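You operate a simulated robot arm through the tools that you are given. There is no shell and no other tool. Be economical: measure what you need, move in short steps, check, and stop when the job is done.

Carry out the task below with a simulated two-armed robot. There is one attempt and no reset: what you move stays moved.

TASK
Pick up the mug that says "57" from the middle of the steel counter with one hand, pass it to the other hand and put it in the bottom of the free sink bowl. Set down upright: mug.

The check looks at the end state, three seconds after you hand in, the way a careful person would. Anything else that was tipped, shoved, dropped, spilled or broken makes it a failure.

THE ROBOT
Two 7-joint arms with two-finger parallel grippers on one trunk, on a base that drives. Base frame: it is fixed to the floor where the robot stands at the start and does not move with it; the origin is under the middle of the robot, x ahead of it, y to its left, z up. Readings come in m, rad, newtons and seconds.
The left shoulder is at the start at [0.07, 0.163, 1.22], the right one opposite. With the tool pointing down near the work surface each hand reaches from about 0.4 to 0.88 m from the robot's upright axis, wherever it stands, measured 20 degrees to its own side. Places, roughly: bottom of the free sink bowl [0.6, 0.4, 0.7]. Payload 3.43 kg a hand.
The tool frame of a hand sits at the grasp point between the pads (the TCP): z along the fingers, y along the line on which they close. The tips reach 0.034 m beyond it. The gripper opens to 0.128 m. The fingers are 0.024 m wide and 0.012 m thick; the gripper's body (0.048 by 0.13 m) begins 0.096 m behind the TCP.
Orientation is told as [roll, pitch, yaw] about the base's x, y, z axes, in that order, counted from this pose: with the fingers straight down and closing along the base's y, the tool's x points along the base's -x, its y along +y and its z along -z.

THE INTERFACE
- The arms move only by the tool nudge_tool. It takes "left_commands", "right_commands" or both (then of equal length, played together; a hand with none holds still); each is a list that holds one entry, the list of rows, each a list of 7 numbers: the opening, from 0 (shut) to 1 (fully open), then the shift along the tool's x, y, z in m, then the turn, a rotation vector about the tool's x, y, z in degrees. In form: [[[gripper, x, y, z, ax, ay, az], ...]]. A call has 1 to 20 rows; each row is the pose to reach, as a shift and turn from the pose commanded when the call began, along the tool's axes at that moment. Each row takes 0.2 s and may step no farther than 0.05 m and 0.15 rad from the row before; otherwise, or with a gripper value out of range, the whole call is refused. Where a pose cannot be reached the arm comes as near as it can. A force on the tool above 40 N (or 10 N above the force at the start of the call, whichever is more), or a blocked arm, ends the call early, and 0.2 s more pass. The fingers move at their own pace (about 0.153 m/s each) and stop on an object; they squeeze with about 29 N. The grip force told is the motor's: it shows also when the fingers shut on nothing. Time passes only in rows, and 0.2 s behind the last, so rows that repeat a pose let the fingers close. It gives the time, the measured TCP pose, the force on the tool (base axes), the opening and the grip force at its end, in the units of the frame above (readings bear some noise), with the torque about the TCP (base axes, N m) and any sound that the robot's microphone picked up.
- Cameras (640 x 400 px; columns grow to the right, rows downward): "scene" is now at [0.1332, 0.0163, 1.4408]; the picture's right is [0.20, -0.98, -0.00], its down [-0.63, -0.13, -0.77] and it looks along [0.75, 0.16, -0.64] (base axes); focal length 282 px, centre (320, 200). "left" rides on the left gripper at [0.076, 0.011, -0.16] in its tool frame; the picture's right is [-0.15, 0.99, 0.00], its down [-0.88, -0.13, -0.46] and it looks along [-0.45, -0.07, 0.89] (tool axes); focal length 234 px, centre (320, 200). "right" rides on the right gripper at [0.076, -0.011, -0.16] in its tool frame; the picture's right is [0.15, 0.99, 0.00], its down [-0.88, 0.13, -0.46] and it looks along [-0.45, 0.07, 0.89] (tool axes); focal length 234 px, centre (320, 200). There is no depth. A picture from a camera that has moved, and an enlarged one, comes with that camera's place and axes in the base frame and with its lens.
- get_image(camera): a new picture of that camera. The clock stands still meanwhile.
- slide_trunk(by): slides the trunk up (or, below 0, down) by that many m; the arms and the scene camera ride with it, the base frame stays. It gives what a move gives, with no picture.
- base_move(legs): drives the robot by 1 to 6 legs, each [ahead, left, turn to the left] in m, m and rad, along the robot's own axes; the way and the turn of a leg run together, so that a leg with both is an arc; at most 1.5 m and 3.142 rad a leg. The arms and the cameras ride along, it lands a little off, and it stops where it bumps. It gives what a move gives.
- pan_tilt(pan, tilt): turns the head with the scene camera to pan (to the left, within 1.501 rad either way) and tilt (down, from -0.506 to 1.204), counted from straight ahead of the robot. It gives what a move gives.
- zoom(camera, box): a new picture of the part [left, top, right, bottom] of that camera's present view, enlarged. The clock stands still meanwhile.
- hand_in(): hands the job in; it is judged then, once.

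Work in short steps. Places have to be worked out from the pictures, the camera data and where the tool is seen: move nearer, look again, correct. Check each grasp and each placing, and mend what went wrong. You have 120 turns and 92 pictures in all, those below and enlarged ones among them. Open the grippers and draw the arms clear of the work before you hand the job in, unless the task says otherwise; then end with one line.

The tools are called as name(argument=value, ...) on one line, values as JSON. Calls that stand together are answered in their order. nudge_tool: Moves the arms, as the interface text tells. Its arguments: {"type":"object","properties":{"left_commands":{"type":"array","items":{"type":"array","items":{"type":"array","items":{"type":"number"}}}},"right_commands":{"type":"array","items":{"type":"array","items":{"type":"array","items":{"type":"number"}}}}},"required":[]} The other tools are called the same way: slide_trunk (by) slides the trunk up or down; base_move (legs) drives the base; pan_tilt (pan, tilt) turns the head that bears the scene camera; get_image (camera) takes a picture; zoom (camera, box) takes an enlarged picture of a part of a camera's view; hand_in () hands the job in.

At the start:

```text
time_s: 0.0
left_ee_pos: [0.57, 0.194, 1.1554]
left_tool_rot: [0.0, 0.0, 0.001]
left_contact_force: [-0.3, 0.9, 0.1]
left_ft_torque: [-0.01, 0.0, 0.0]
left_opening: 0.128
left_grip_force: 0.1
right_ee_pos: [0.4696, -0.2256, 1.1712]
right_tool_rot: [0.001, 0.0, -0.001]
right_contact_force: [0.6, 0.5, 0.9]
right_ft_torque: [0.02, -0.02, -0.03]
right_opening: 0.1278
right_grip_force: 0.0
trunk travel left (down, up): [-0.7, 0.24]
robot x, y, heading: [-0.002, -0.002, 0.002]
head pan, tilt: [0.206, 0.696]
```

scene: 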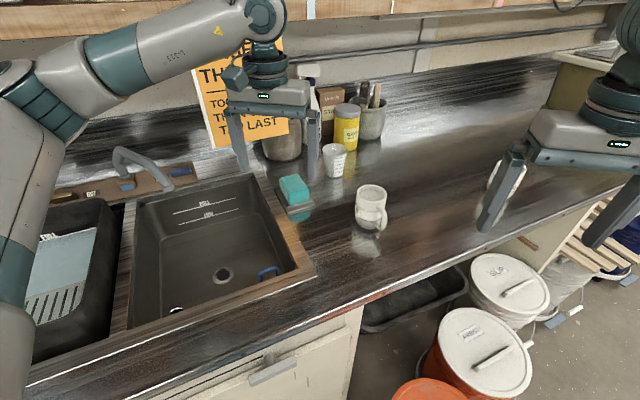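
right: 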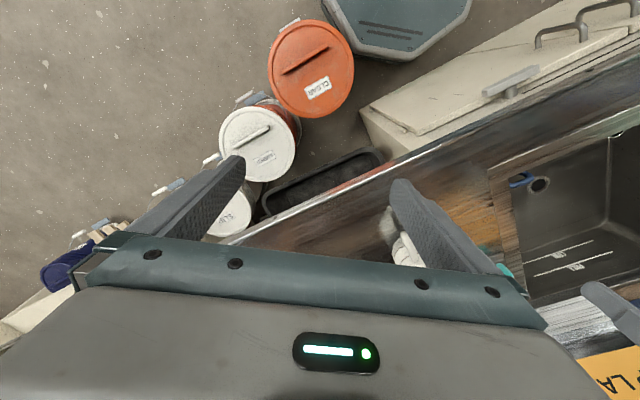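
left: 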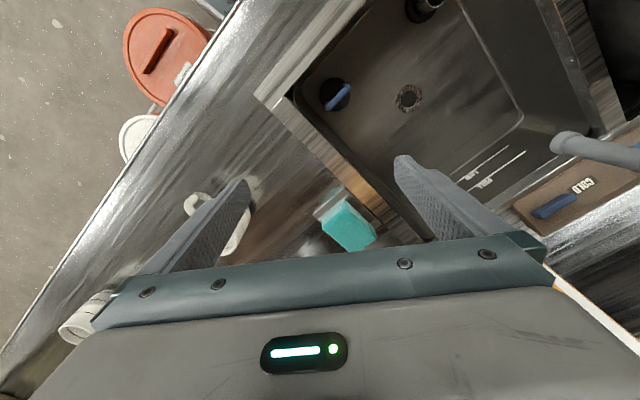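

I see a mug near (370,208) and maybe another behind the right gripper at (510,175). I'll zoom in to find the "57" and check the sink.

zoom(camera="scene", box=[280, 130, 440, 250])

zoom(camera="scene", box=[440, 100, 640, 250])

zoom(camera="scene", box=[20, 140, 320, 340])

```text
3.33 times, centred on (360, 190) of scene
camera zoom: at [0.1332, 0.0163, 1.4408], right [0.2, -0.98, 0.0], down [-0.63, -0.13, -0.77], along [0.75, 0.16, -0.64], focal length 940 px, centre (187, 233)
```

zoom: 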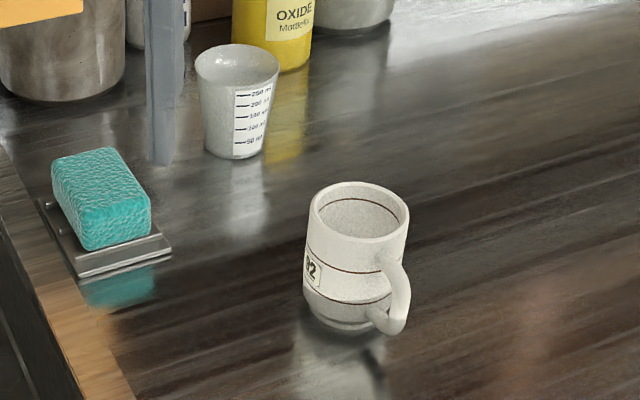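

```text
2.67 times, centred on (540, 175) of scene
camera zoom: at [0.1332, 0.0163, 1.4408], right [0.2, -0.98, 0.0], down [-0.63, -0.13, -0.77], along [0.75, 0.16, -0.64], focal length 752 px, centre (-267, 267)
```

zoom: 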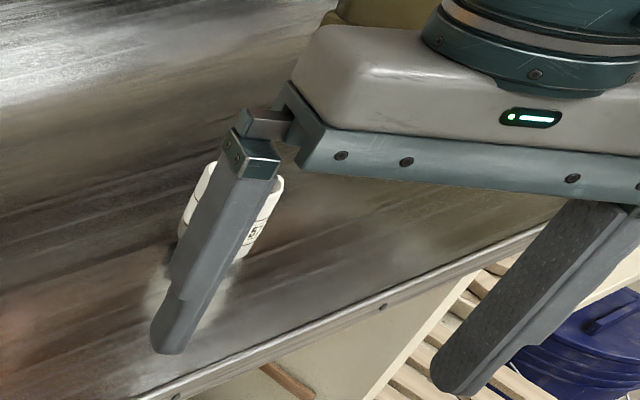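

```text
2.00 times, centred on (170, 240) of scene
camera zoom: at [0.1332, 0.0163, 1.4408], right [0.2, -0.98, 0.0], down [-0.63, -0.13, -0.77], along [0.75, 0.16, -0.64], focal length 564 px, centre (620, 120)
```

zoom: 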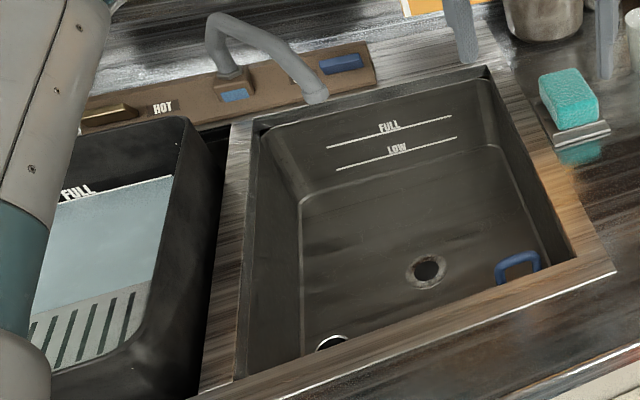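

The near mug reads "?2"; the far one starts with "5". I'll pan the head to the right for the far one, and keep the view wide.

pan_tilt(pan=-0.35, tilt=0.7)

get_image(camera="scene")

```text
time_s: 1.0
left_ee_pos: [0.57, 0.1934, 1.1553]
left_tool_rot: [-0.001, 0.001, 0.003]
left_contact_force: [0.2, -0.3, 0.6]
left_ft_torque: [0.0, -0.01, 0.0]
left_opening: 0.1282
left_grip_force: 0.1
right_ee_pos: [0.4695, -0.2263, 1.1708]
right_tool_rot: [-0.001, 0.0, 0.0]
right_contact_force: [-0.3, 0.7, -0.1]
right_ft_torque: [0.03, 0.01, -0.01]
right_opening: 0.1281
right_grip_force: 0.1
trunk travel left (down, up): [-0.7, 0.24]
robot x, y, heading: [-0.0022, -0.0005, -0.005]
head pan, tilt: [-0.351, 0.7]
```

```text
85 pictures are left
camera scene: at [0.1297, -0.0302, 1.4405], right [-0.34, -0.94, 0.0], down [-0.61, 0.22, -0.76], along [0.72, -0.26, -0.64], focal length 282 px, centre (320, 200)
```

scene: 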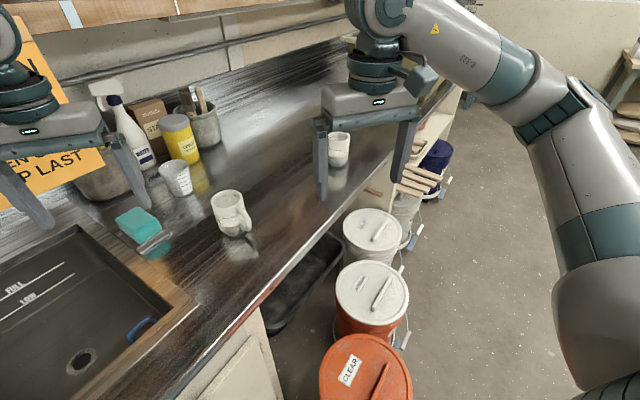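

Now both mugs are visible; zoom on both labels.

zoom(camera="scene", box=[310, 120, 370, 205])

zoom(camera="scene", box=[190, 170, 270, 250])

```text
4.71 times, centred on (340, 162) of scene
camera zoom: at [0.1297, -0.0302, 1.4405], right [-0.34, -0.94, 0.0], down [-0.61, 0.22, -0.76], along [0.72, -0.26, -0.64], focal length 1327 px, centre (226, 376)
```

zoom: 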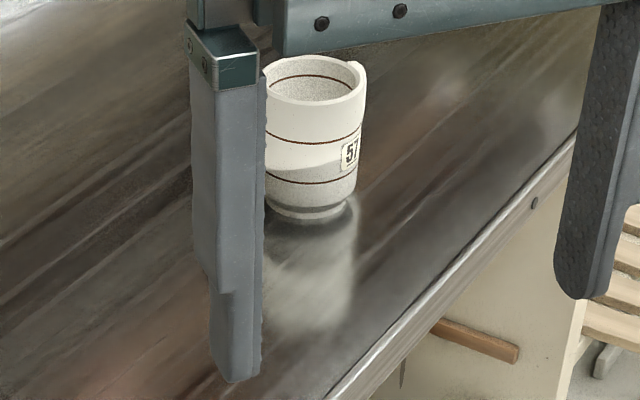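

```text
5.00 times, centred on (230, 210) of scene
camera zoom: at [0.1297, -0.0302, 1.4405], right [-0.34, -0.94, 0.0], down [-0.61, 0.22, -0.76], along [0.72, -0.26, -0.64], focal length 1410 px, centre (770, 150)
```

zoom: 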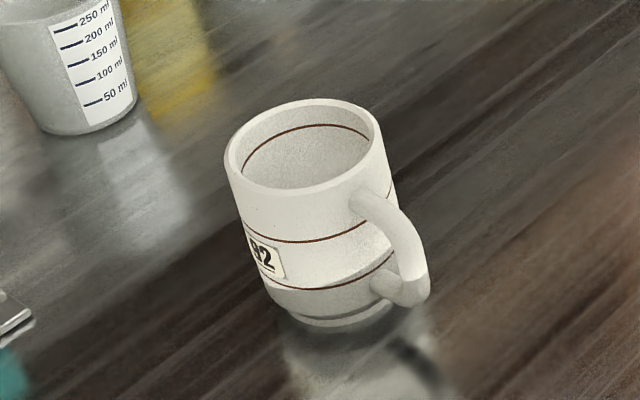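

The "57" mug is the far right one, about (0.88, -0.37) on a counter at z≈0.91, handle apparently pointing away. Buckets prevent driving closer, so I'll use a tilted right-hand approach (fingers toward +x); first a pre-grasp pose, then look.

nudge_tool(right_commands=[[[1, -0.02, -0.014, 0.008, 0, -5.5, 0], [1, -0.04, -0.028, 0.016, 0, -11, 0], [1, -0.06, -0.042, 0.024, 0, -16.5, 0], [1, -0.08, -0.056, 0.032, 0, -22, 0], [1, -0.1, -0.07, 0.04, 0, -27.5, 0], [1, -0.12, -0.084, 0.048, 0, -33, 0], [1, -0.14, -0.098, 0.056, 0, -38.5, 0], [1, -0.16, -0.112, 0.064, 0, -44, 0], [1, -0.18, -0.126, 0.072, 0, -49.5, 0], [1, -0.2, -0.14, 0.08, 0, -55, 0]]])

get_image(camera="right")

get_image(camera="scene")

```text
time_s: 3.2
left_ee_pos: [0.5698, 0.1933, 1.1552]
left_tool_rot: [0.0, 0.001, 0.001]
left_contact_force: [0.2, -0.4, 0.0]
left_ft_torque: [0.01, -0.02, -0.02]
left_opening: 0.1282
left_grip_force: 0.0
right_ee_pos: [0.6701, -0.3679, 1.0913]
right_tool_rot: [-0.002, -0.962, 0.0]
right_contact_force: [-0.3, -0.7, -1.1]
right_ft_torque: [0.02, -0.02, 0.01]
right_opening: 0.1279
right_grip_force: 0.1
trunk travel left (down, up): [-0.7, 0.24]
robot x, y, heading: [-0.0008, 0.0016, -0.002]
head pan, tilt: [-0.351, 0.7]
```

```text
82 pictures are left
camera right: at [0.4961, -0.3792, 1.1201], right [-0.08, 0.99, -0.12], down [0.13, 0.13, 0.98], along [0.99, 0.07, -0.14], focal length 234 px, centre (320, 200)
```

right: 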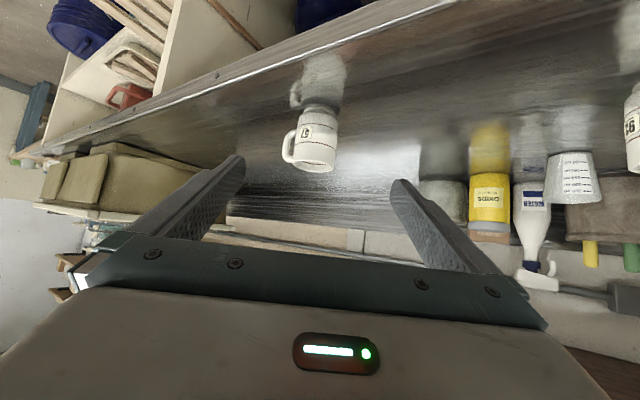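

```text
81 pictures are left
camera scene: at [0.1298, -0.0312, 1.4405], right [-0.34, -0.94, 0.0], down [-0.61, 0.22, -0.76], along [0.72, -0.26, -0.64], focal length 282 px, centre (320, 200)
```

scene: 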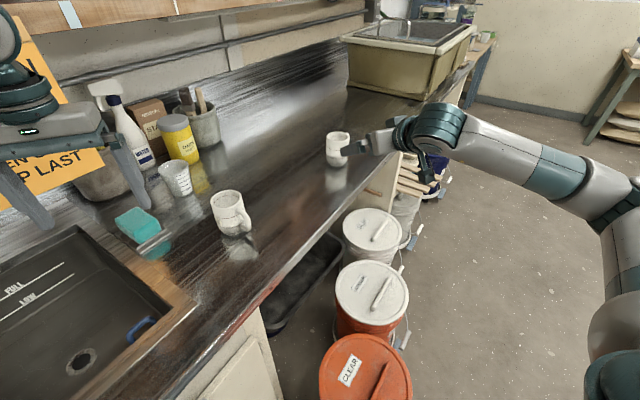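

zoom(camera="right", box=[260, 80, 360, 190])

zoom(camera="scene", box=[300, 110, 400, 210])

```text
3.64 times, centred on (310, 135) of right
camera zoom: at [0.4961, -0.3792, 1.1201], right [-0.08, 0.99, -0.12], down [0.13, 0.13, 0.98], along [0.99, 0.07, -0.14], focal length 852 px, centre (356, 436)
```

zoom: 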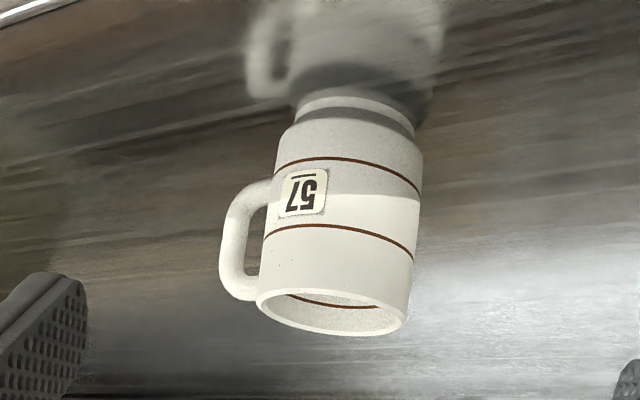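

```text
4.00 times, centred on (350, 160) of scene
camera zoom: at [0.1298, -0.0312, 1.4405], right [-0.34, -0.94, 0.0], down [-0.61, 0.22, -0.76], along [0.72, -0.26, -0.64], focal length 1128 px, centre (200, 360)
```

zoom: 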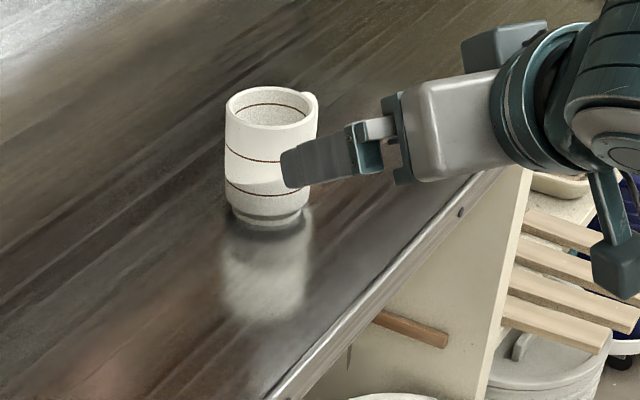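

Triangulated: mug axis (0.895, -0.370), base z≈0.904, rim ≈1.008, handle azimuth ≈ -50°. I'll lower to a pre-grasp 0.12 m behind it, yawed -10° so the fingers stay clear of the handle.

nudge_tool(right_commands=[[[1, 0.0088, 0.0035, 0.0255, 1.365, 0, 0.957], [1, 0.0176, 0.007, 0.051, 2.73, 0, 1.913], [1, 0.0264, 0.0105, 0.0765, 4.095, 0, 2.87], [1, 0.0352, 0.014, 0.102, 5.46, 0, 3.827], [1, 0.044, 0.0175, 0.1275, 6.825, 0, 4.783], [1, 0.0528, 0.021, 0.153, 8.19, 0, 5.74]]])

get_image(camera="right")

zoom(camera="scene", box=[280, 90, 440, 210])

```text
time_s: 4.6
left_ee_pos: [0.5706, 0.1939, 1.1536]
left_tool_rot: [0.0, 0.001, 0.001]
left_contact_force: [0.0, 0.2, 0.6]
left_ft_torque: [0.0, 0.0, 0.0]
left_opening: 0.1279
left_grip_force: 0.1
right_ee_pos: [0.766, -0.3461, 0.9587]
right_tool_rot: [0.0, -0.96, -0.178]
right_contact_force: [0.1, -0.2, 0.2]
right_ft_torque: [-0.01, 0.01, -0.02]
right_opening: 0.1277
right_grip_force: 0.1
trunk travel left (down, up): [-0.7, 0.24]
robot x, y, heading: [0.0007, -0.0009, -0.008]
head pan, tilt: [-0.351, 0.7]
```

```text
78 pictures are left
camera right: at [0.5926, -0.3266, 0.9894], right [0.09, 0.99, -0.12], down [0.15, 0.1, 0.98], along [0.98, -0.11, -0.14], focal length 234 px, centre (320, 200)
```

right: 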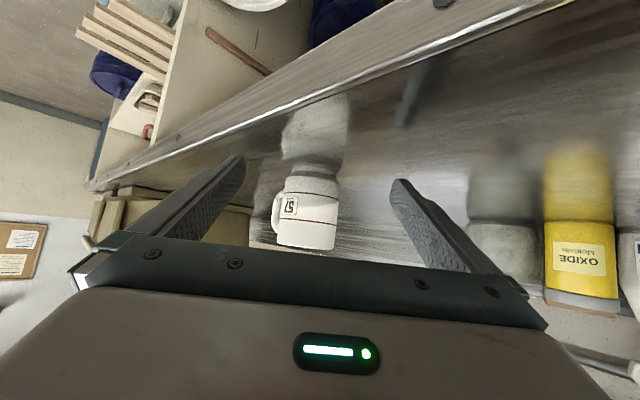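

```text
3.33 times, centred on (360, 150) of scene
camera zoom: at [0.1307, -0.03, 1.4404], right [-0.34, -0.94, 0.0], down [-0.61, 0.22, -0.76], along [0.72, -0.26, -0.64], focal length 940 px, centre (187, 367)
```

zoom: 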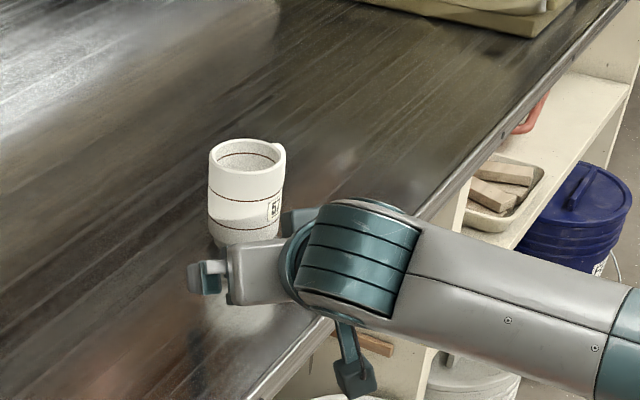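

The view confirms the mug centre at y≈-0.371. I'll advance straight 0.118 m with the fingers open, then check before closing.

nudge_tool(right_commands=[[[1, -0.0135, 0, 0.0193, 0, 0, 0], [1, -0.027, 0, 0.0386, 0, 0, 0], [1, -0.0406, 0, 0.058, 0, 0, 0], [1, -0.0541, 0, 0.0773, 0, 0, 0], [1, -0.0677, 0, 0.0966, 0, 0, 0]]])

get_image(camera="right")

```text
time_s: 5.8
left_ee_pos: [0.5699, 0.1934, 1.1536]
left_tool_rot: [0.001, -0.001, 0.002]
left_contact_force: [0.1, 0.0, 0.2]
left_ft_torque: [-0.01, 0.0, -0.01]
left_opening: 0.1281
left_grip_force: 0.2
right_ee_pos: [0.8817, -0.3669, 0.9604]
right_tool_rot: [0.0, -0.956, -0.175]
right_contact_force: [0.5, 1.6, -1.4]
right_ft_torque: [0.02, -0.01, 0.01]
right_opening: 0.1277
right_grip_force: 0.1
trunk travel left (down, up): [-0.7, 0.24]
robot x, y, heading: [0.0008, -0.0001, -0.002]
head pan, tilt: [-0.351, 0.7]
```

```text
76 pictures are left
camera right: at [0.709, -0.3474, 0.9898], right [0.09, 0.99, -0.12], down [0.15, 0.11, 0.98], along [0.98, -0.11, -0.14], focal length 234 px, centre (320, 200)
```

right: 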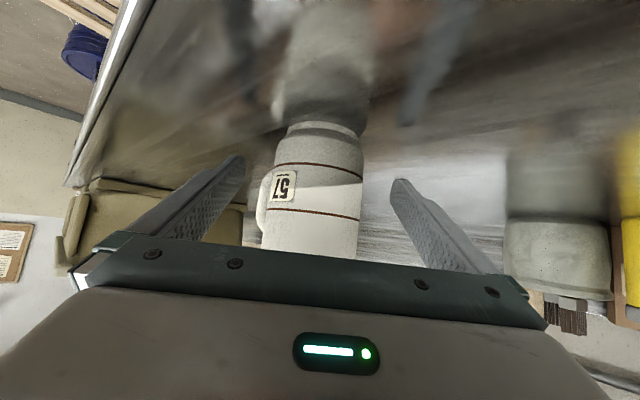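

The mug sits centred between the fingers with no contact. Closing the right gripper.

nudge_tool(right_commands=[[[0.6, 0, 0, 0, 0, 0, 0], [0.3, 0, 0, 0, 0, 0, 0], [0, 0, 0, 0, 0, 0, 0], [0, 0, 0, 0, 0, 0, 0], [0, 0, 0, 0, 0, 0, 0]]])

get_image(camera="right")

```text
time_s: 7.0
left_ee_pos: [0.57, 0.1929, 1.1548]
left_tool_rot: [0.001, 0.001, 0.001]
left_contact_force: [0.5, 0.9, 0.4]
left_ft_torque: [0.01, 0.01, 0.01]
left_opening: 0.1281
left_grip_force: 0.0
right_ee_pos: [0.8809, -0.3671, 0.9609]
right_tool_rot: [0.001, -0.96, -0.176]
right_contact_force: [-0.2, -1.1, 0.6]
right_ft_torque: [-0.03, -0.04, -0.03]
right_opening: 0.0696
right_grip_force: 29.0
trunk travel left (down, up): [-0.7, 0.24]
robot x, y, heading: [0.0032, -0.0005, -0.0]
head pan, tilt: [-0.351, 0.7]
```

```text
75 pictures are left
camera right: at [0.7083, -0.3479, 0.9903], right [0.09, 0.99, -0.12], down [0.15, 0.1, 0.98], along [0.98, -0.11, -0.14], focal length 234 px, centre (320, 200)
```

right: 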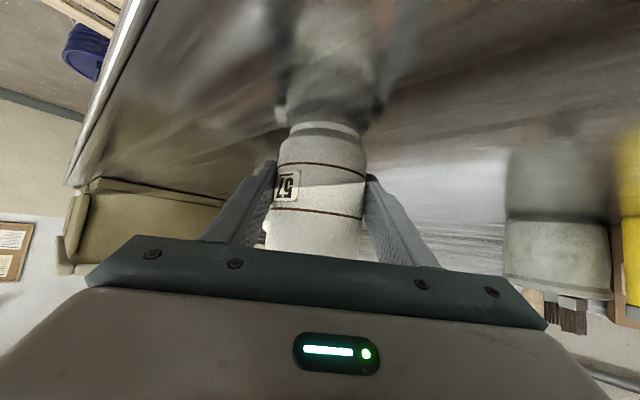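

Gripped at 0.0696 m opening (mug diameter) with 29 N. Lifting straight up 0.15 m.

nudge_tool(right_commands=[[[0, -0.0205, 0, -0.0143, 0, 0, 0], [0, -0.041, 0, -0.0287, 0, 0, 0], [0, -0.0614, 0, -0.043, 0, 0, 0], [0, -0.0819, 0, -0.0574, 0, 0, 0], [0, -0.1024, 0, -0.0717, 0, 0, 0], [0, -0.1229, 0, -0.086, 0, 0, 0]]])

get_image(camera="scene")

```text
time_s: 8.4
left_ee_pos: [0.5703, 0.1929, 1.1546]
left_tool_rot: [-0.001, 0.0, 0.002]
left_contact_force: [0.0, -1.0, -0.4]
left_ft_torque: [0.0, -0.02, 0.02]
left_opening: 0.128
left_grip_force: 0.1
right_ee_pos: [0.8813, -0.3649, 1.1112]
right_tool_rot: [-0.001, -0.959, -0.178]
right_contact_force: [0.5, -0.8, -2.9]
right_ft_torque: [0.02, 0.06, -0.01]
right_opening: 0.0698
right_grip_force: 28.9
trunk travel left (down, up): [-0.7, 0.24]
robot x, y, heading: [-0.0017, -0.0005, -0.002]
head pan, tilt: [-0.351, 0.7]
```

```text
74 pictures are left
camera scene: at [0.1297, -0.0301, 1.4404], right [-0.34, -0.94, 0.0], down [-0.61, 0.22, -0.76], along [0.72, -0.26, -0.64], focal length 282 px, centre (320, 200)
```

scene: 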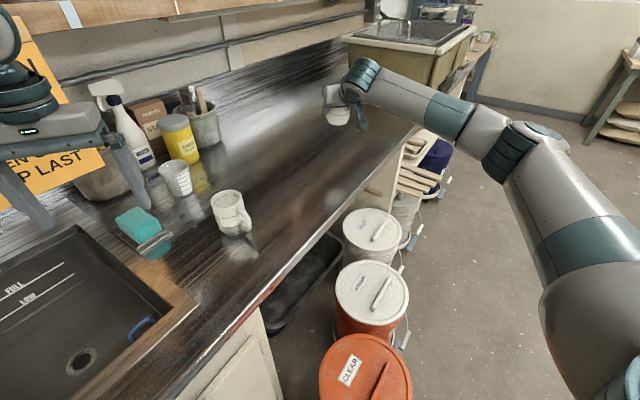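

Lifted cleanly. Now I carry it over to the handover place near (0.60, -0.08, 1.15), yawing +30° so the right hand points forward-left; that stays clear of the left hand and above the other mug.

nudge_tool(right_commands=[[[0, 0.0128, 0.0193, -0.0242, -2.05, 0, -1.43], [0, 0.0257, 0.0386, -0.0483, -4.1, 0, -2.87], [0, 0.0385, 0.0579, -0.0725, -6.15, 0, -4.3], [0, 0.0513, 0.0772, -0.0966, -8.2, 0, -5.73], [0, 0.0641, 0.0965, -0.1208, -10.25, 0, -7.17], [0, 0.077, 0.1159, -0.1449, -12.3, 0, -8.6], [0, 0.0898, 0.1352, -0.1691, -14.35, 0, -10.03], [0, 0.1026, 0.1545, -0.1932, -16.4, 0, -11.47], [0, 0.1154, 0.1738, -0.2174, -18.45, 0, -12.9], [0, 0.1283, 0.1931, -0.2415, -20.5, 0, -14.33], [0, 0.1411, 0.2124, -0.2657, -22.55, 0, -15.77], [0, 0.1539, 0.2317, -0.2898, -24.6, 0, -17.2]]])

pan_tilt(pan=0.0, tilt=0.6)

get_image(camera="scene")

```text
time_s: 11.0
left_ee_pos: [0.5692, 0.1945, 1.1538]
left_tool_rot: [-0.003, 0.0, 0.002]
left_contact_force: [-1.0, 1.0, -0.6]
left_ft_torque: [-0.03, -0.01, 0.02]
left_opening: 0.1282
left_grip_force: 0.0
right_ee_pos: [0.5992, -0.0803, 1.1502]
right_tool_rot: [-0.001, -0.961, 0.35]
right_contact_force: [-0.5, 0.0, -2.6]
right_ft_torque: [-0.03, 0.05, 0.0]
right_opening: 0.0698
right_grip_force: 29.0
trunk travel left (down, up): [-0.7, 0.24]
robot x, y, heading: [-0.0, -0.0032, 0.007]
head pan, tilt: [-0.351, 0.7]
```

```text
time_s: 11.8
left_ee_pos: [0.5699, 0.1933, 1.1544]
left_tool_rot: [0.001, 0.0, 0.002]
left_contact_force: [0.5, -0.5, 0.3]
left_ft_torque: [0.06, 0.0, -0.05]
left_opening: 0.1279
left_grip_force: 0.0
right_ee_pos: [0.5999, -0.0817, 1.1499]
right_tool_rot: [0.001, -0.96, 0.348]
right_contact_force: [0.5, 0.9, -2.7]
right_ft_torque: [0.0, 0.06, -0.01]
right_opening: 0.0698
right_grip_force: 29.3
trunk travel left (down, up): [-0.7, 0.24]
robot x, y, heading: [-0.0012, 0.0002, -0.001]
head pan, tilt: [0.0, 0.6]
```

```text
73 pictures are left
camera scene: at [0.1387, -0.0014, 1.449], right [0.0, -1.0, 0.0], down [-0.57, 0.0, -0.82], along [0.82, 0.0, -0.57], focal length 282 px, centre (320, 200)
```

scene: 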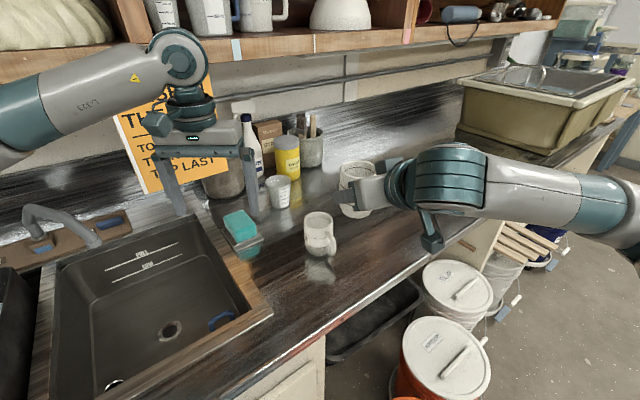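

Mug is held at ≈(0.613, -0.076), rim ≈1.197. I raise the left hand, yaw it so it closes roughly along the right hand's pointing direction (clear of right fingers and handle), and stop short at y≈0.06 to look.

nudge_tool(left_commands=[[[0.9, 0, 0, -0.039, 0, 0, 0], [0.8, 0, 0, -0.078, 0, 0, 0], [0.74, 0, 0, -0.117, 0, 0, 0], [0.74, 0, 0, -0.156, 0, 0, 0], [0.74, -0.005, -0.017, -0.156, 0, 0, 7.5], [0.74, -0.011, -0.033, -0.156, 0, 0, 15], [0.74, -0.016, -0.05, -0.156, 0, 0, 22.5], [0.74, -0.021, -0.066, -0.156, 0, 0, 30], [0.74, -0.027, -0.083, -0.156, 0, 0, 37.5], [0.74, -0.032, -0.1, -0.156, 0, 0, 45], [0.74, -0.037, -0.116, -0.156, 0, 0, 52.5], [0.74, -0.043, -0.133, -0.156, 0, 0, 60]]])

get_image(camera="left")

get_image(camera="scene")

```text
time_s: 14.4
left_ee_pos: [0.6004, 0.056, 1.3048]
left_tool_rot: [0.0, 0.0, -1.043]
left_contact_force: [-0.1, -0.3, -0.7]
left_ft_torque: [0.01, 0.01, 0.02]
left_opening: 0.0948
left_grip_force: 0.1
left hand out of reach, approached as far as the arm can: row 12
right_ee_pos: [0.5999, -0.0827, 1.1497]
right_tool_rot: [0.003, -0.96, 0.347]
right_contact_force: [-0.5, 0.6, -3.2]
right_ft_torque: [-0.01, 0.09, 0.01]
right_opening: 0.07
right_grip_force: 28.7
trunk travel left (down, up): [-0.7, 0.24]
robot x, y, heading: [-0.003, -0.0016, 0.0]
head pan, tilt: [0.0, 0.6]
```

```text
72 pictures are left
camera left: at [0.5727, 0.129, 1.4657], right [0.93, 0.37, 0.0], down [0.33, -0.83, 0.46], along [0.17, -0.42, -0.89], focal length 234 px, centre (320, 200)
```

left: 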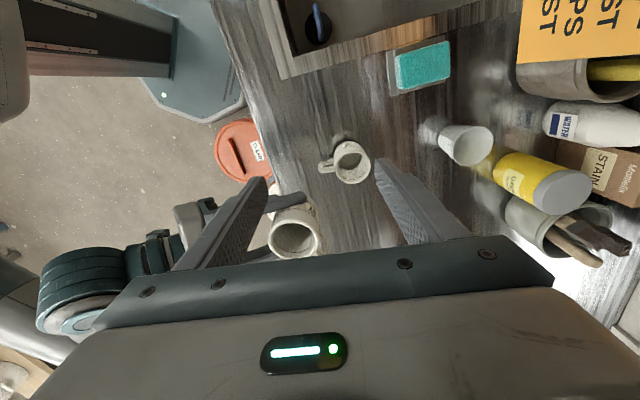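

```text
71 pictures are left
camera scene: at [0.1387, -0.0022, 1.4491], right [0.0, -1.0, 0.0], down [-0.57, 0.0, -0.82], along [0.82, 0.0, -0.57], focal length 282 px, centre (320, 200)
```

scene: 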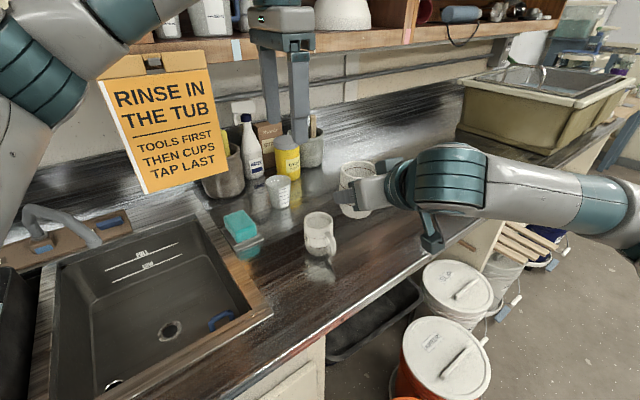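

Left view puts the mug rim at (0.615, -0.070), matching. The arm hit its reach limit at that height, so I lower to z≈1.255 and move most of the way over the mug, then check.

nudge_tool(left_commands=[[[0.74, 0, 0, 0.025, 0, 0, 0], [0.74, 0, 0, 0.05, 0, 0, 0], [0.74, -0.02, -0.0102, 0.05, 0, 0, 0], [0.74, -0.04, -0.0203, 0.05, 0, 0, 0], [0.74, -0.06, -0.0305, 0.05, 0, 0, 0], [0.74, -0.0804, -0.0407, 0.05, 0, 0, 0]]])

get_image(camera="left")

zoom(camera="scene", box=[220, 60, 460, 240])

```text
time_s: 15.8
left_ee_pos: [0.6068, -0.0338, 1.2545]
left_tool_rot: [-0.001, 0.003, -1.045]
left_contact_force: [-0.1, -0.3, 0.1]
left_ft_torque: [0.05, -0.01, 0.0]
left_opening: 0.0945
left_grip_force: 0.0
right_ee_pos: [0.6005, -0.0815, 1.1487]
right_tool_rot: [0.002, -0.96, 0.345]
right_contact_force: [0.5, 0.2, -3.4]
right_ft_torque: [0.02, 0.03, 0.0]
right_opening: 0.0695
right_grip_force: 28.9
trunk travel left (down, up): [-0.7, 0.24]
robot x, y, heading: [0.0023, -0.0001, 0.0]
head pan, tilt: [0.0, 0.6]
```

```text
70 pictures are left
camera left: at [0.5786, 0.0381, 1.4153], right [0.93, 0.37, 0.0], down [0.33, -0.83, 0.45], along [0.17, -0.42, -0.89], focal length 234 px, centre (320, 200)
```

left: 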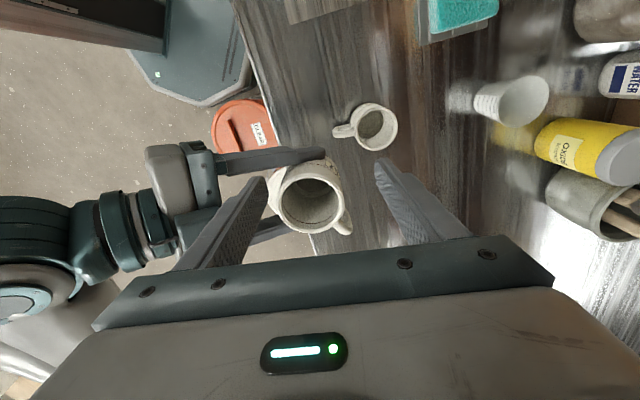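

```text
2.22 times, centred on (340, 150) of scene
camera zoom: at [0.1385, -0.003, 1.4491], right [0.0, -1.0, 0.0], down [-0.57, 0.0, -0.82], along [0.82, 0.0, -0.57], focal length 627 px, centre (276, 311)
```

zoom: 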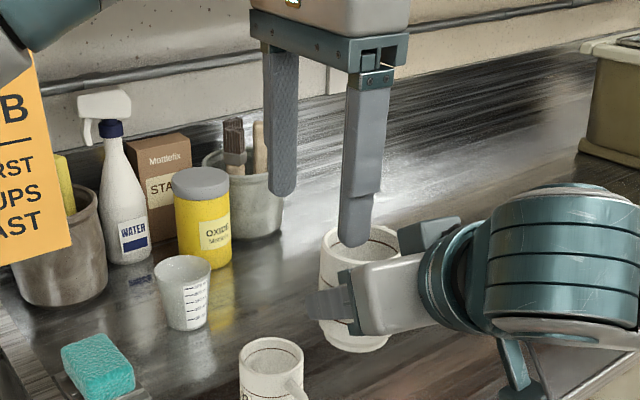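

The handle sits about 44° off the left closing line, and the right body is behind. Moving the last 4 cm horizontally over the mug centre (0.613, -0.071), then look before descending.

nudge_tool(left_commands=[[[0.74, -0.0175, -0.0067, 0, 0, 0, 0], [0.74, -0.035, -0.0133, 0, 0, 0, 0]]])

get_image(camera="left")

zoom(camera="scene", box=[280, 70, 440, 230])

```text
time_s: 16.4
left_ee_pos: [0.6141, -0.0715, 1.2544]
left_tool_rot: [0.0, 0.001, -1.045]
left_contact_force: [0.7, -0.4, 0.9]
left_ft_torque: [0.01, -0.02, 0.01]
left_opening: 0.0947
left_grip_force: 0.1
right_ee_pos: [0.6006, -0.0825, 1.1486]
right_tool_rot: [0.003, -0.96, 0.344]
right_contact_force: [-0.7, -0.5, -3.1]
right_ft_torque: [-0.02, 0.05, 0.0]
right_opening: 0.07
right_grip_force: 29.2
trunk travel left (down, up): [-0.7, 0.24]
robot x, y, heading: [0.004, 0.0032, 0.003]
head pan, tilt: [0.0, 0.6]
```

```text
68 pictures are left
camera left: at [0.5848, 0.0013, 1.4154], right [0.93, 0.37, 0.0], down [0.33, -0.83, 0.46], along [0.17, -0.42, -0.89], focal length 234 px, centre (320, 200)
```

left: 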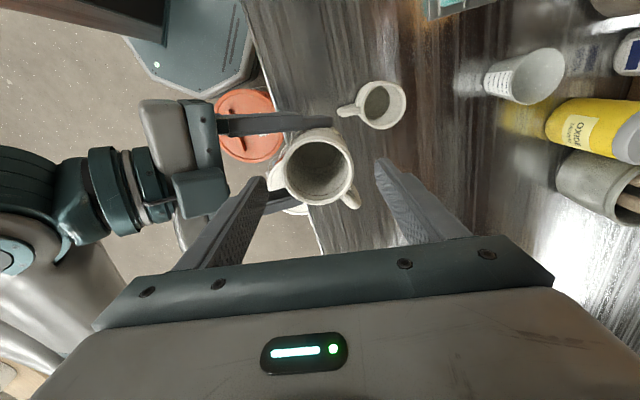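

```text
2.50 times, centred on (360, 150) of scene
camera zoom: at [0.1386, -0.0029, 1.4491], right [0.0, -1.0, 0.0], down [-0.57, 0.0, -0.82], along [0.82, 0.0, -0.57], focal length 705 px, centre (220, 325)
```

zoom: 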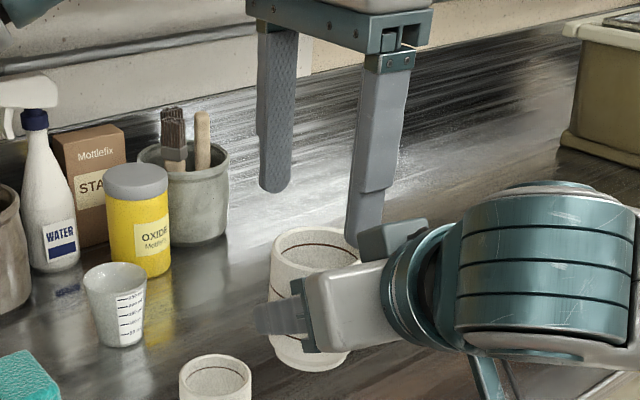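

The left axis is centred within ~3 mm. The right gripper's top corner block is only ~1 cm from the left inner finger, so I narrow the left opening to ≈0.084 m and descend halfway first.

nudge_tool(left_commands=[[[0.66, 0, 0, 0, 0, 0, 0], [0.66, 0, 0, 0.01, 0, 0, 0], [0.66, 0, 0, 0.02, 0, 0, 0], [0.66, 0, 0, 0.03, 0, 0, 0]]])

get_image(camera="left")

zoom(camera="scene", box=[300, 90, 420, 230])

```text
time_s: 17.4
left_ee_pos: [0.6121, -0.0699, 1.2241]
left_tool_rot: [-0.002, 0.0, -1.046]
left_contact_force: [-0.2, 0.3, 0.3]
left_ft_torque: [0.03, 0.0, 0.02]
left_opening: 0.0845
left_grip_force: 0.0
right_ee_pos: [0.6001, -0.0796, 1.1486]
right_tool_rot: [0.002, -0.961, 0.346]
right_contact_force: [-0.7, 0.2, -3.3]
right_ft_torque: [0.01, 0.03, 0.0]
right_opening: 0.0699
right_grip_force: 28.8
trunk travel left (down, up): [-0.7, 0.24]
robot x, y, heading: [0.0027, -0.0001, 0.001]
head pan, tilt: [0.0, 0.6]
```

```text
66 pictures are left
camera left: at [0.5844, 0.0027, 1.3852], right [0.93, 0.37, 0.0], down [0.33, -0.83, 0.46], along [0.17, -0.42, -0.89], focal length 234 px, centre (320, 200)
```

left: 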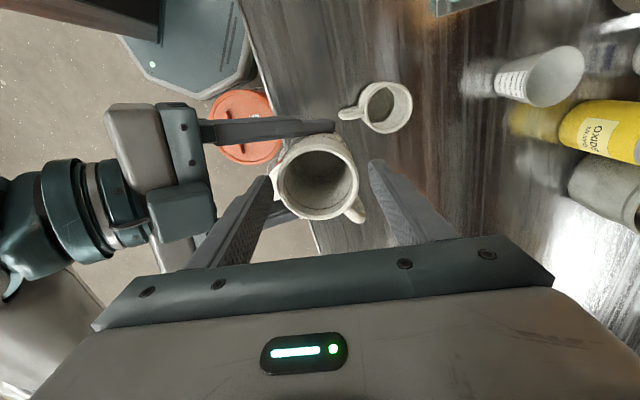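

```text
2.86 times, centred on (360, 160) of scene
camera zoom: at [0.1389, -0.0015, 1.4491], right [0.0, -1.0, 0.0], down [-0.57, 0.0, -0.82], along [0.82, 0.0, -0.57], focal length 806 px, centre (206, 314)
```

zoom: 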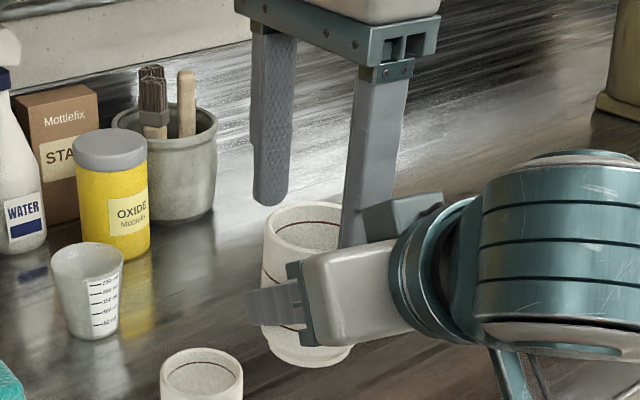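

Rim is centred between left fingers (~5 mm free each side) and the right hand's block is ≈1 cm behind the inner finger. Continuing down to TCP z≈1.187.

nudge_tool(left_commands=[[[0.66, 0, 0, 0.0095, 0, 0, 0], [0.66, 0, 0, 0.019, 0, 0, 0], [0.66, 0, 0, 0.028, 0, 0, 0], [0.66, 0, 0, 0.037, 0, 0, 0]]])

get_image(camera="left")

zoom(camera="scene", box=[300, 90, 420, 230])

```text
time_s: 18.4
left_ee_pos: [0.6119, -0.0699, 1.1881]
left_tool_rot: [0.0, 0.001, -1.045]
left_contact_force: [0.1, -0.5, 0.2]
left_ft_torque: [0.01, 0.04, -0.01]
left_opening: 0.0845
left_grip_force: 0.1
right_ee_pos: [0.6001, -0.081, 1.1491]
right_tool_rot: [0.0, -0.959, 0.347]
right_contact_force: [0.0, 0.0, -2.7]
right_ft_torque: [0.02, 0.03, 0.02]
right_opening: 0.07
right_grip_force: 29.1
trunk travel left (down, up): [-0.7, 0.24]
robot x, y, heading: [-0.0001, 0.0008, 0.0]
head pan, tilt: [0.0, 0.6]
```

```text
64 pictures are left
camera left: at [0.5841, 0.0033, 1.3489], right [0.93, 0.37, 0.0], down [0.33, -0.83, 0.46], along [0.17, -0.42, -0.89], focal length 234 px, centre (320, 200)
```

left: 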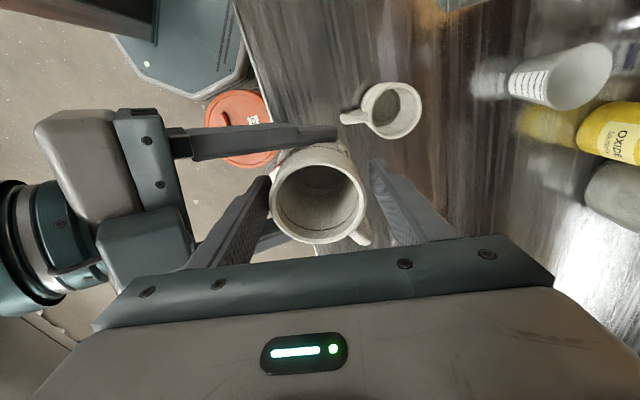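

```text
2.86 times, centred on (360, 160) of scene
camera zoom: at [0.1389, -0.0011, 1.449], right [0.0, -1.0, 0.0], down [-0.57, 0.0, -0.82], along [0.82, 0.0, -0.57], focal length 806 px, centre (206, 314)
```

zoom: 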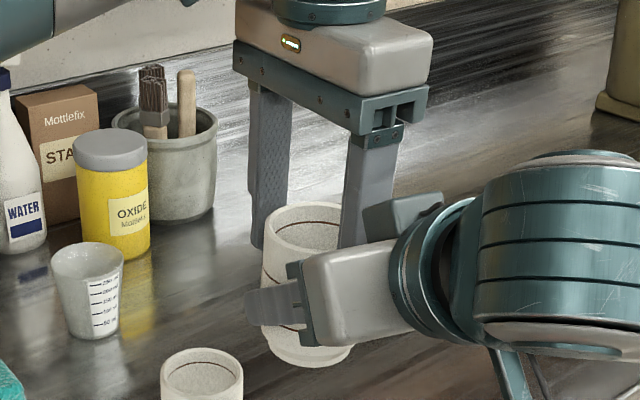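

No contact; the mug top is straddled. Closing the left gripper on it.

nudge_tool(left_commands=[[[0.5, 0, 0, 0, 0, 0, 0], [0.3, 0, 0, 0, 0, 0, 0], [0, 0, 0, 0, 0, 0, 0], [0, 0, 0, 0, 0, 0, 0], [0, 0, 0, 0, 0, 0, 0]]])

get_image(camera="left")

```text
time_s: 19.6
left_ee_pos: [0.6133, -0.069, 1.1878]
left_tool_rot: [-0.002, 0.0, -1.048]
left_contact_force: [-23.2, -10.4, 1.8]
left_ft_torque: [-0.6, 0.65, -0.52]
left_opening: 0.073
left_grip_force: 29.1
right_ee_pos: [0.5996, -0.081, 1.1496]
right_tool_rot: [0.002, -0.96, 0.346]
right_contact_force: [23.5, 10.7, -4.3]
right_ft_torque: [0.16, 0.24, 0.38]
right_opening: 0.0704
right_grip_force: 28.7
trunk travel left (down, up): [-0.7, 0.24]
robot x, y, heading: [-0.0023, 0.0012, -0.006]
head pan, tilt: [0.0, 0.6]
```

```text
62 pictures are left
camera left: at [0.5836, 0.0028, 1.349], right [0.93, 0.37, 0.0], down [0.33, -0.83, 0.46], along [0.16, -0.43, -0.89], focal length 234 px, centre (320, 200)
```

left: 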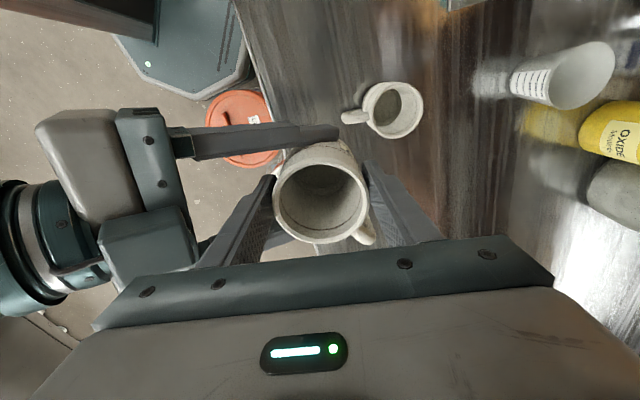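

The force pair shows the inner left finger alone is pushing (mug ~2–3 mm toward -closing). I shift the left hand 2.5 mm along its -y to centre the grip.

nudge_tool(left_commands=[[[0, 0, -0.001, 0, 0, 0, 0], [0, 0, -0.002, 0, 0, 0, 0], [0, 0, -0.0025, 0, 0, 0, 0], [0, 0, -0.0025, 0, 0, 0, 0]]])

```text
time_s: 20.6
left_ee_pos: [0.6122, -0.0693, 1.1879]
left_tool_rot: [0.001, 0.0, -1.044]
left_contact_force: [-1.3, -2.5, -0.3]
left_ft_torque: [-0.68, 0.57, -0.72]
left_opening: 0.0733
left_grip_force: 29.2
right_ee_pos: [0.5992, -0.0805, 1.1498]
right_tool_rot: [0.002, -0.96, 0.348]
right_contact_force: [1.1, 3.3, -3.1]
right_ft_torque: [0.53, -0.49, 0.77]
right_opening: 0.0697
right_grip_force: 28.8
trunk travel left (down, up): [-0.7, 0.24]
robot x, y, heading: [0.0013, -0.0005, 0.002]
head pan, tilt: [0.0, 0.6]
```

Forces are balanced now and both hands hold the mug. I open the right hand slowly and verify that the left keeps it.

nudge_tool(right_commands=[[[0.6, 0, 0, 0, 0, 0, 0], [0.7, 0, 0, 0, 0, 0, 0], [0.85, 0, 0, 0, 0, 0, 0], [0.95, 0, 0, 0, 0, 0, 0]]])

get_image(camera="left")

get_image(camera="right")

```text
time_s: 21.6
left_ee_pos: [0.61, -0.0697, 1.188]
left_tool_rot: [0.001, 0.0, -1.044]
left_contact_force: [0.7, 0.7, 0.3]
left_ft_torque: [-0.02, 0.04, 0.01]
left_opening: 0.0729
left_grip_force: 29.4
right_ee_pos: [0.6003, -0.0802, 1.1495]
right_tool_rot: [0.002, -0.961, 0.348]
right_contact_force: [-0.7, -0.3, -0.2]
right_ft_torque: [0.02, 0.03, 0.0]
right_opening: 0.1214
right_grip_force: 0.1
trunk travel left (down, up): [-0.7, 0.24]
robot x, y, heading: [-0.0022, -0.0008, -0.001]
head pan, tilt: [0.0, 0.6]
```

```text
61 pictures are left
camera left: at [0.5816, 0.0019, 1.3487], right [0.93, 0.37, 0.0], down [0.33, -0.83, 0.46], along [0.17, -0.42, -0.89], focal length 234 px, centre (320, 200)
```

left: 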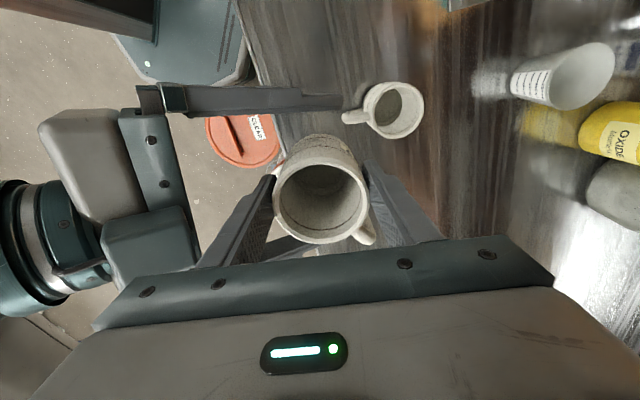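

```text
60 pictures are left
camera right: at [0.4404, -0.1515, 1.1795], right [-0.42, 0.9, -0.12], down [0.08, 0.17, 0.98], along [0.91, 0.4, -0.14], focal length 234 px, centre (320, 200)
```

right: 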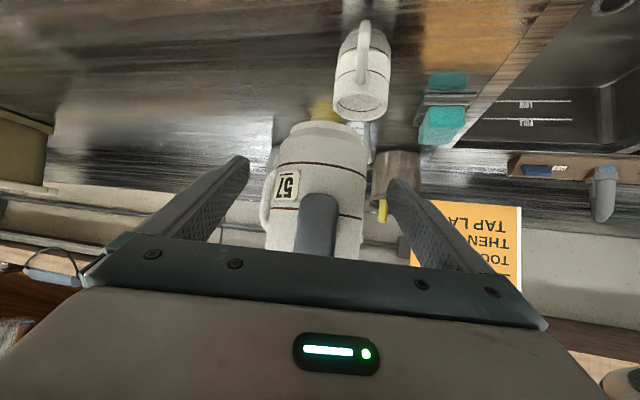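

The left hand holds the mug and the right fingers are clear. Withdrawing the right hand straight back horizontally.

nudge_tool(right_commands=[[[0.95, 0.0172, 0, -0.0246, 0, 0, 0], [0.95, 0.0344, 0, -0.0491, 0, 0, 0], [0.95, 0.0517, 0, -0.0737, 0, 0, 0], [0.95, 0.0689, 0, -0.0983, 0, 0, 0]]])

get_image(camera="right")

```text
time_s: 22.6
left_ee_pos: [0.6098, -0.0711, 1.1881]
left_tool_rot: [-0.001, 0.0, -1.044]
left_contact_force: [-0.5, -0.1, -0.3]
left_ft_torque: [0.04, -0.02, 0.0]
left_opening: 0.0729
left_grip_force: 29.4
right_ee_pos: [0.5454, -0.1083, 1.1642]
right_tool_rot: [0.003, -0.961, 0.349]
right_contact_force: [-0.6, 0.5, 0.6]
right_ft_torque: [0.03, -0.03, 0.01]
right_opening: 0.1217
right_grip_force: 0.1
right hand out of reach, approached as far as the arm can: row 2, 3, 4
trunk travel left (down, up): [-0.7, 0.24]
robot x, y, heading: [0.001, -0.0038, -0.001]
head pan, tilt: [0.0, 0.6]
```

```text
59 pictures are left
camera right: at [0.3867, -0.1786, 1.1944], right [-0.42, 0.9, -0.12], down [0.08, 0.17, 0.98], along [0.91, 0.4, -0.14], focal length 234 px, centre (320, 200)
```

right: 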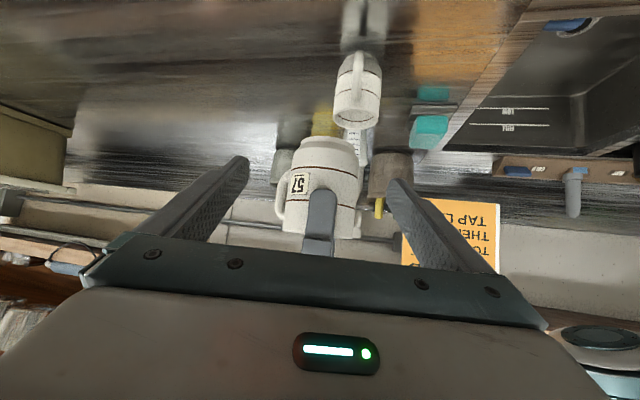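

Right is back as far as it can go, 1 cm short of clearing the left inner finger. I'll slide the left hand forward along that direction out of the gap, then left toward the sink at the same height.

nudge_tool(left_commands=[[[0, -0.0039, 0.0222, -0.005, 0, 0, 0], [0, -0.0078, 0.0443, -0.01, 0, 0, 0], [0, 0.0259, 0.0588, -0.01, 0, 0, 0], [0, 0.0596, 0.0733, -0.01, 0, 0, 0], [0, 0.0933, 0.0878, -0.01, 0, 0, 0], [0, 0.127, 0.1023, -0.01, 0, 0, 0], [0, 0.1607, 0.1168, -0.01, 0, 0, 0], [0, 0.1944, 0.1313, -0.01, 0, 0, 0], [0, 0.228, 0.1458, -0.01, 0, 0, 0]]])

pan_tilt(pan=0.5, tilt=0.75)

get_image(camera="scene")

get_image(camera="left")

```text
time_s: 24.6
left_ee_pos: [0.5876, 0.1828, 1.1924]
left_tool_rot: [0.001, -0.002, -1.042]
left_contact_force: [0.5, 0.1, -3.3]
left_ft_torque: [0.02, 0.03, 0.0]
left_opening: 0.0728
left_grip_force: 28.6
left hand out of reach, approached as far as the arm can: row 2, 3, 4, 5, 6, 7, 8, 9
right_ee_pos: [0.5464, -0.1058, 1.1649]
right_tool_rot: [-0.002, -0.957, 0.349]
right_contact_force: [0.0, -0.3, -0.2]
right_ft_torque: [-0.01, 0.03, -0.01]
right_opening: 0.1216
right_grip_force: 0.1
trunk travel left (down, up): [-0.7, 0.24]
robot x, y, heading: [-0.0007, 0.0043, -0.004]
head pan, tilt: [0.0, 0.6]
```

```text
time_s: 25.5
left_ee_pos: [0.589, 0.182, 1.1932]
left_tool_rot: [0.001, 0.0, -1.04]
left_contact_force: [-0.6, 0.4, -3.2]
left_ft_torque: [0.05, 0.02, -0.01]
left_opening: 0.0727
left_grip_force: 28.8
right_ee_pos: [0.5464, -0.1059, 1.1633]
right_tool_rot: [0.002, -0.958, 0.348]
right_contact_force: [0.3, -1.0, 0.4]
right_ft_torque: [-0.03, -0.01, 0.03]
right_opening: 0.1218
right_grip_force: 0.0
trunk travel left (down, up): [-0.7, 0.24]
robot x, y, heading: [0.0007, -0.0004, -0.004]
head pan, tilt: [0.499, 0.75]
```

```text
58 pictures are left
camera scene: at [0.123, 0.0386, 1.4362], right [0.48, -0.88, 0.0], down [-0.6, -0.33, -0.73], along [0.64, 0.35, -0.68], focal length 282 px, centre (320, 200)
```

scene: 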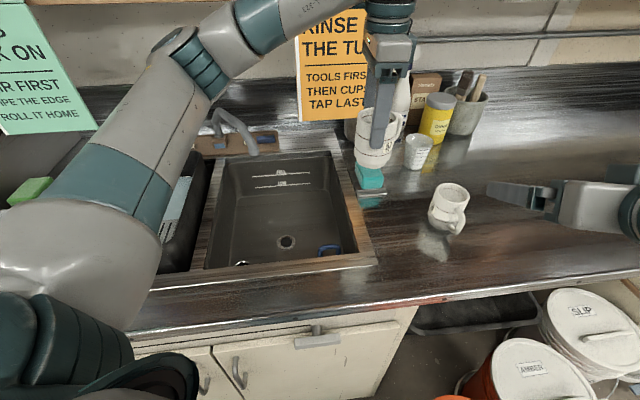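

```text
57 pictures are left
camera left: at [0.5596, 0.2534, 1.3532], right [0.93, 0.37, 0.0], down [0.33, -0.83, 0.46], along [0.17, -0.42, -0.89], focal length 234 px, centre (320, 200)
```

left: 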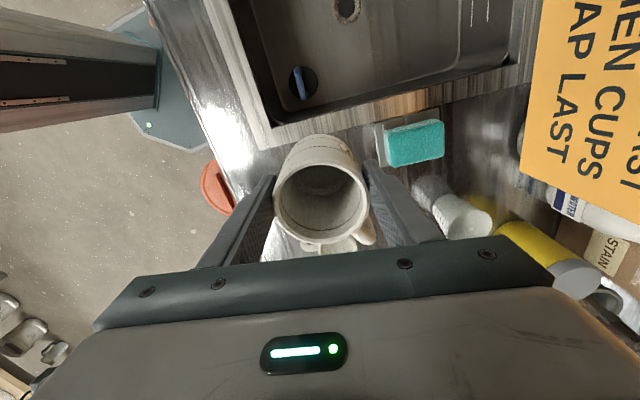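

The left hand holds the mug (−3.2 N weight), upright. I zoom in on the bowl to choose the spot on its floor.

zoom(camera="scene", box=[180, 130, 390, 290])

```text
2.50 times, centred on (285, 210) of scene
camera zoom: at [0.123, 0.0386, 1.4362], right [0.48, -0.88, 0.0], down [-0.6, -0.33, -0.73], along [0.64, 0.35, -0.68], focal length 705 px, centre (408, 175)
```

zoom: 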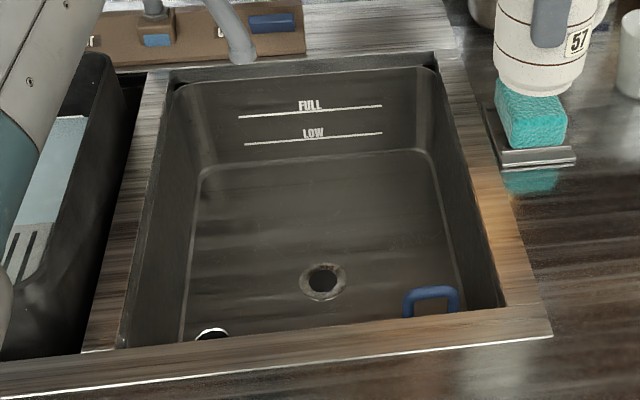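

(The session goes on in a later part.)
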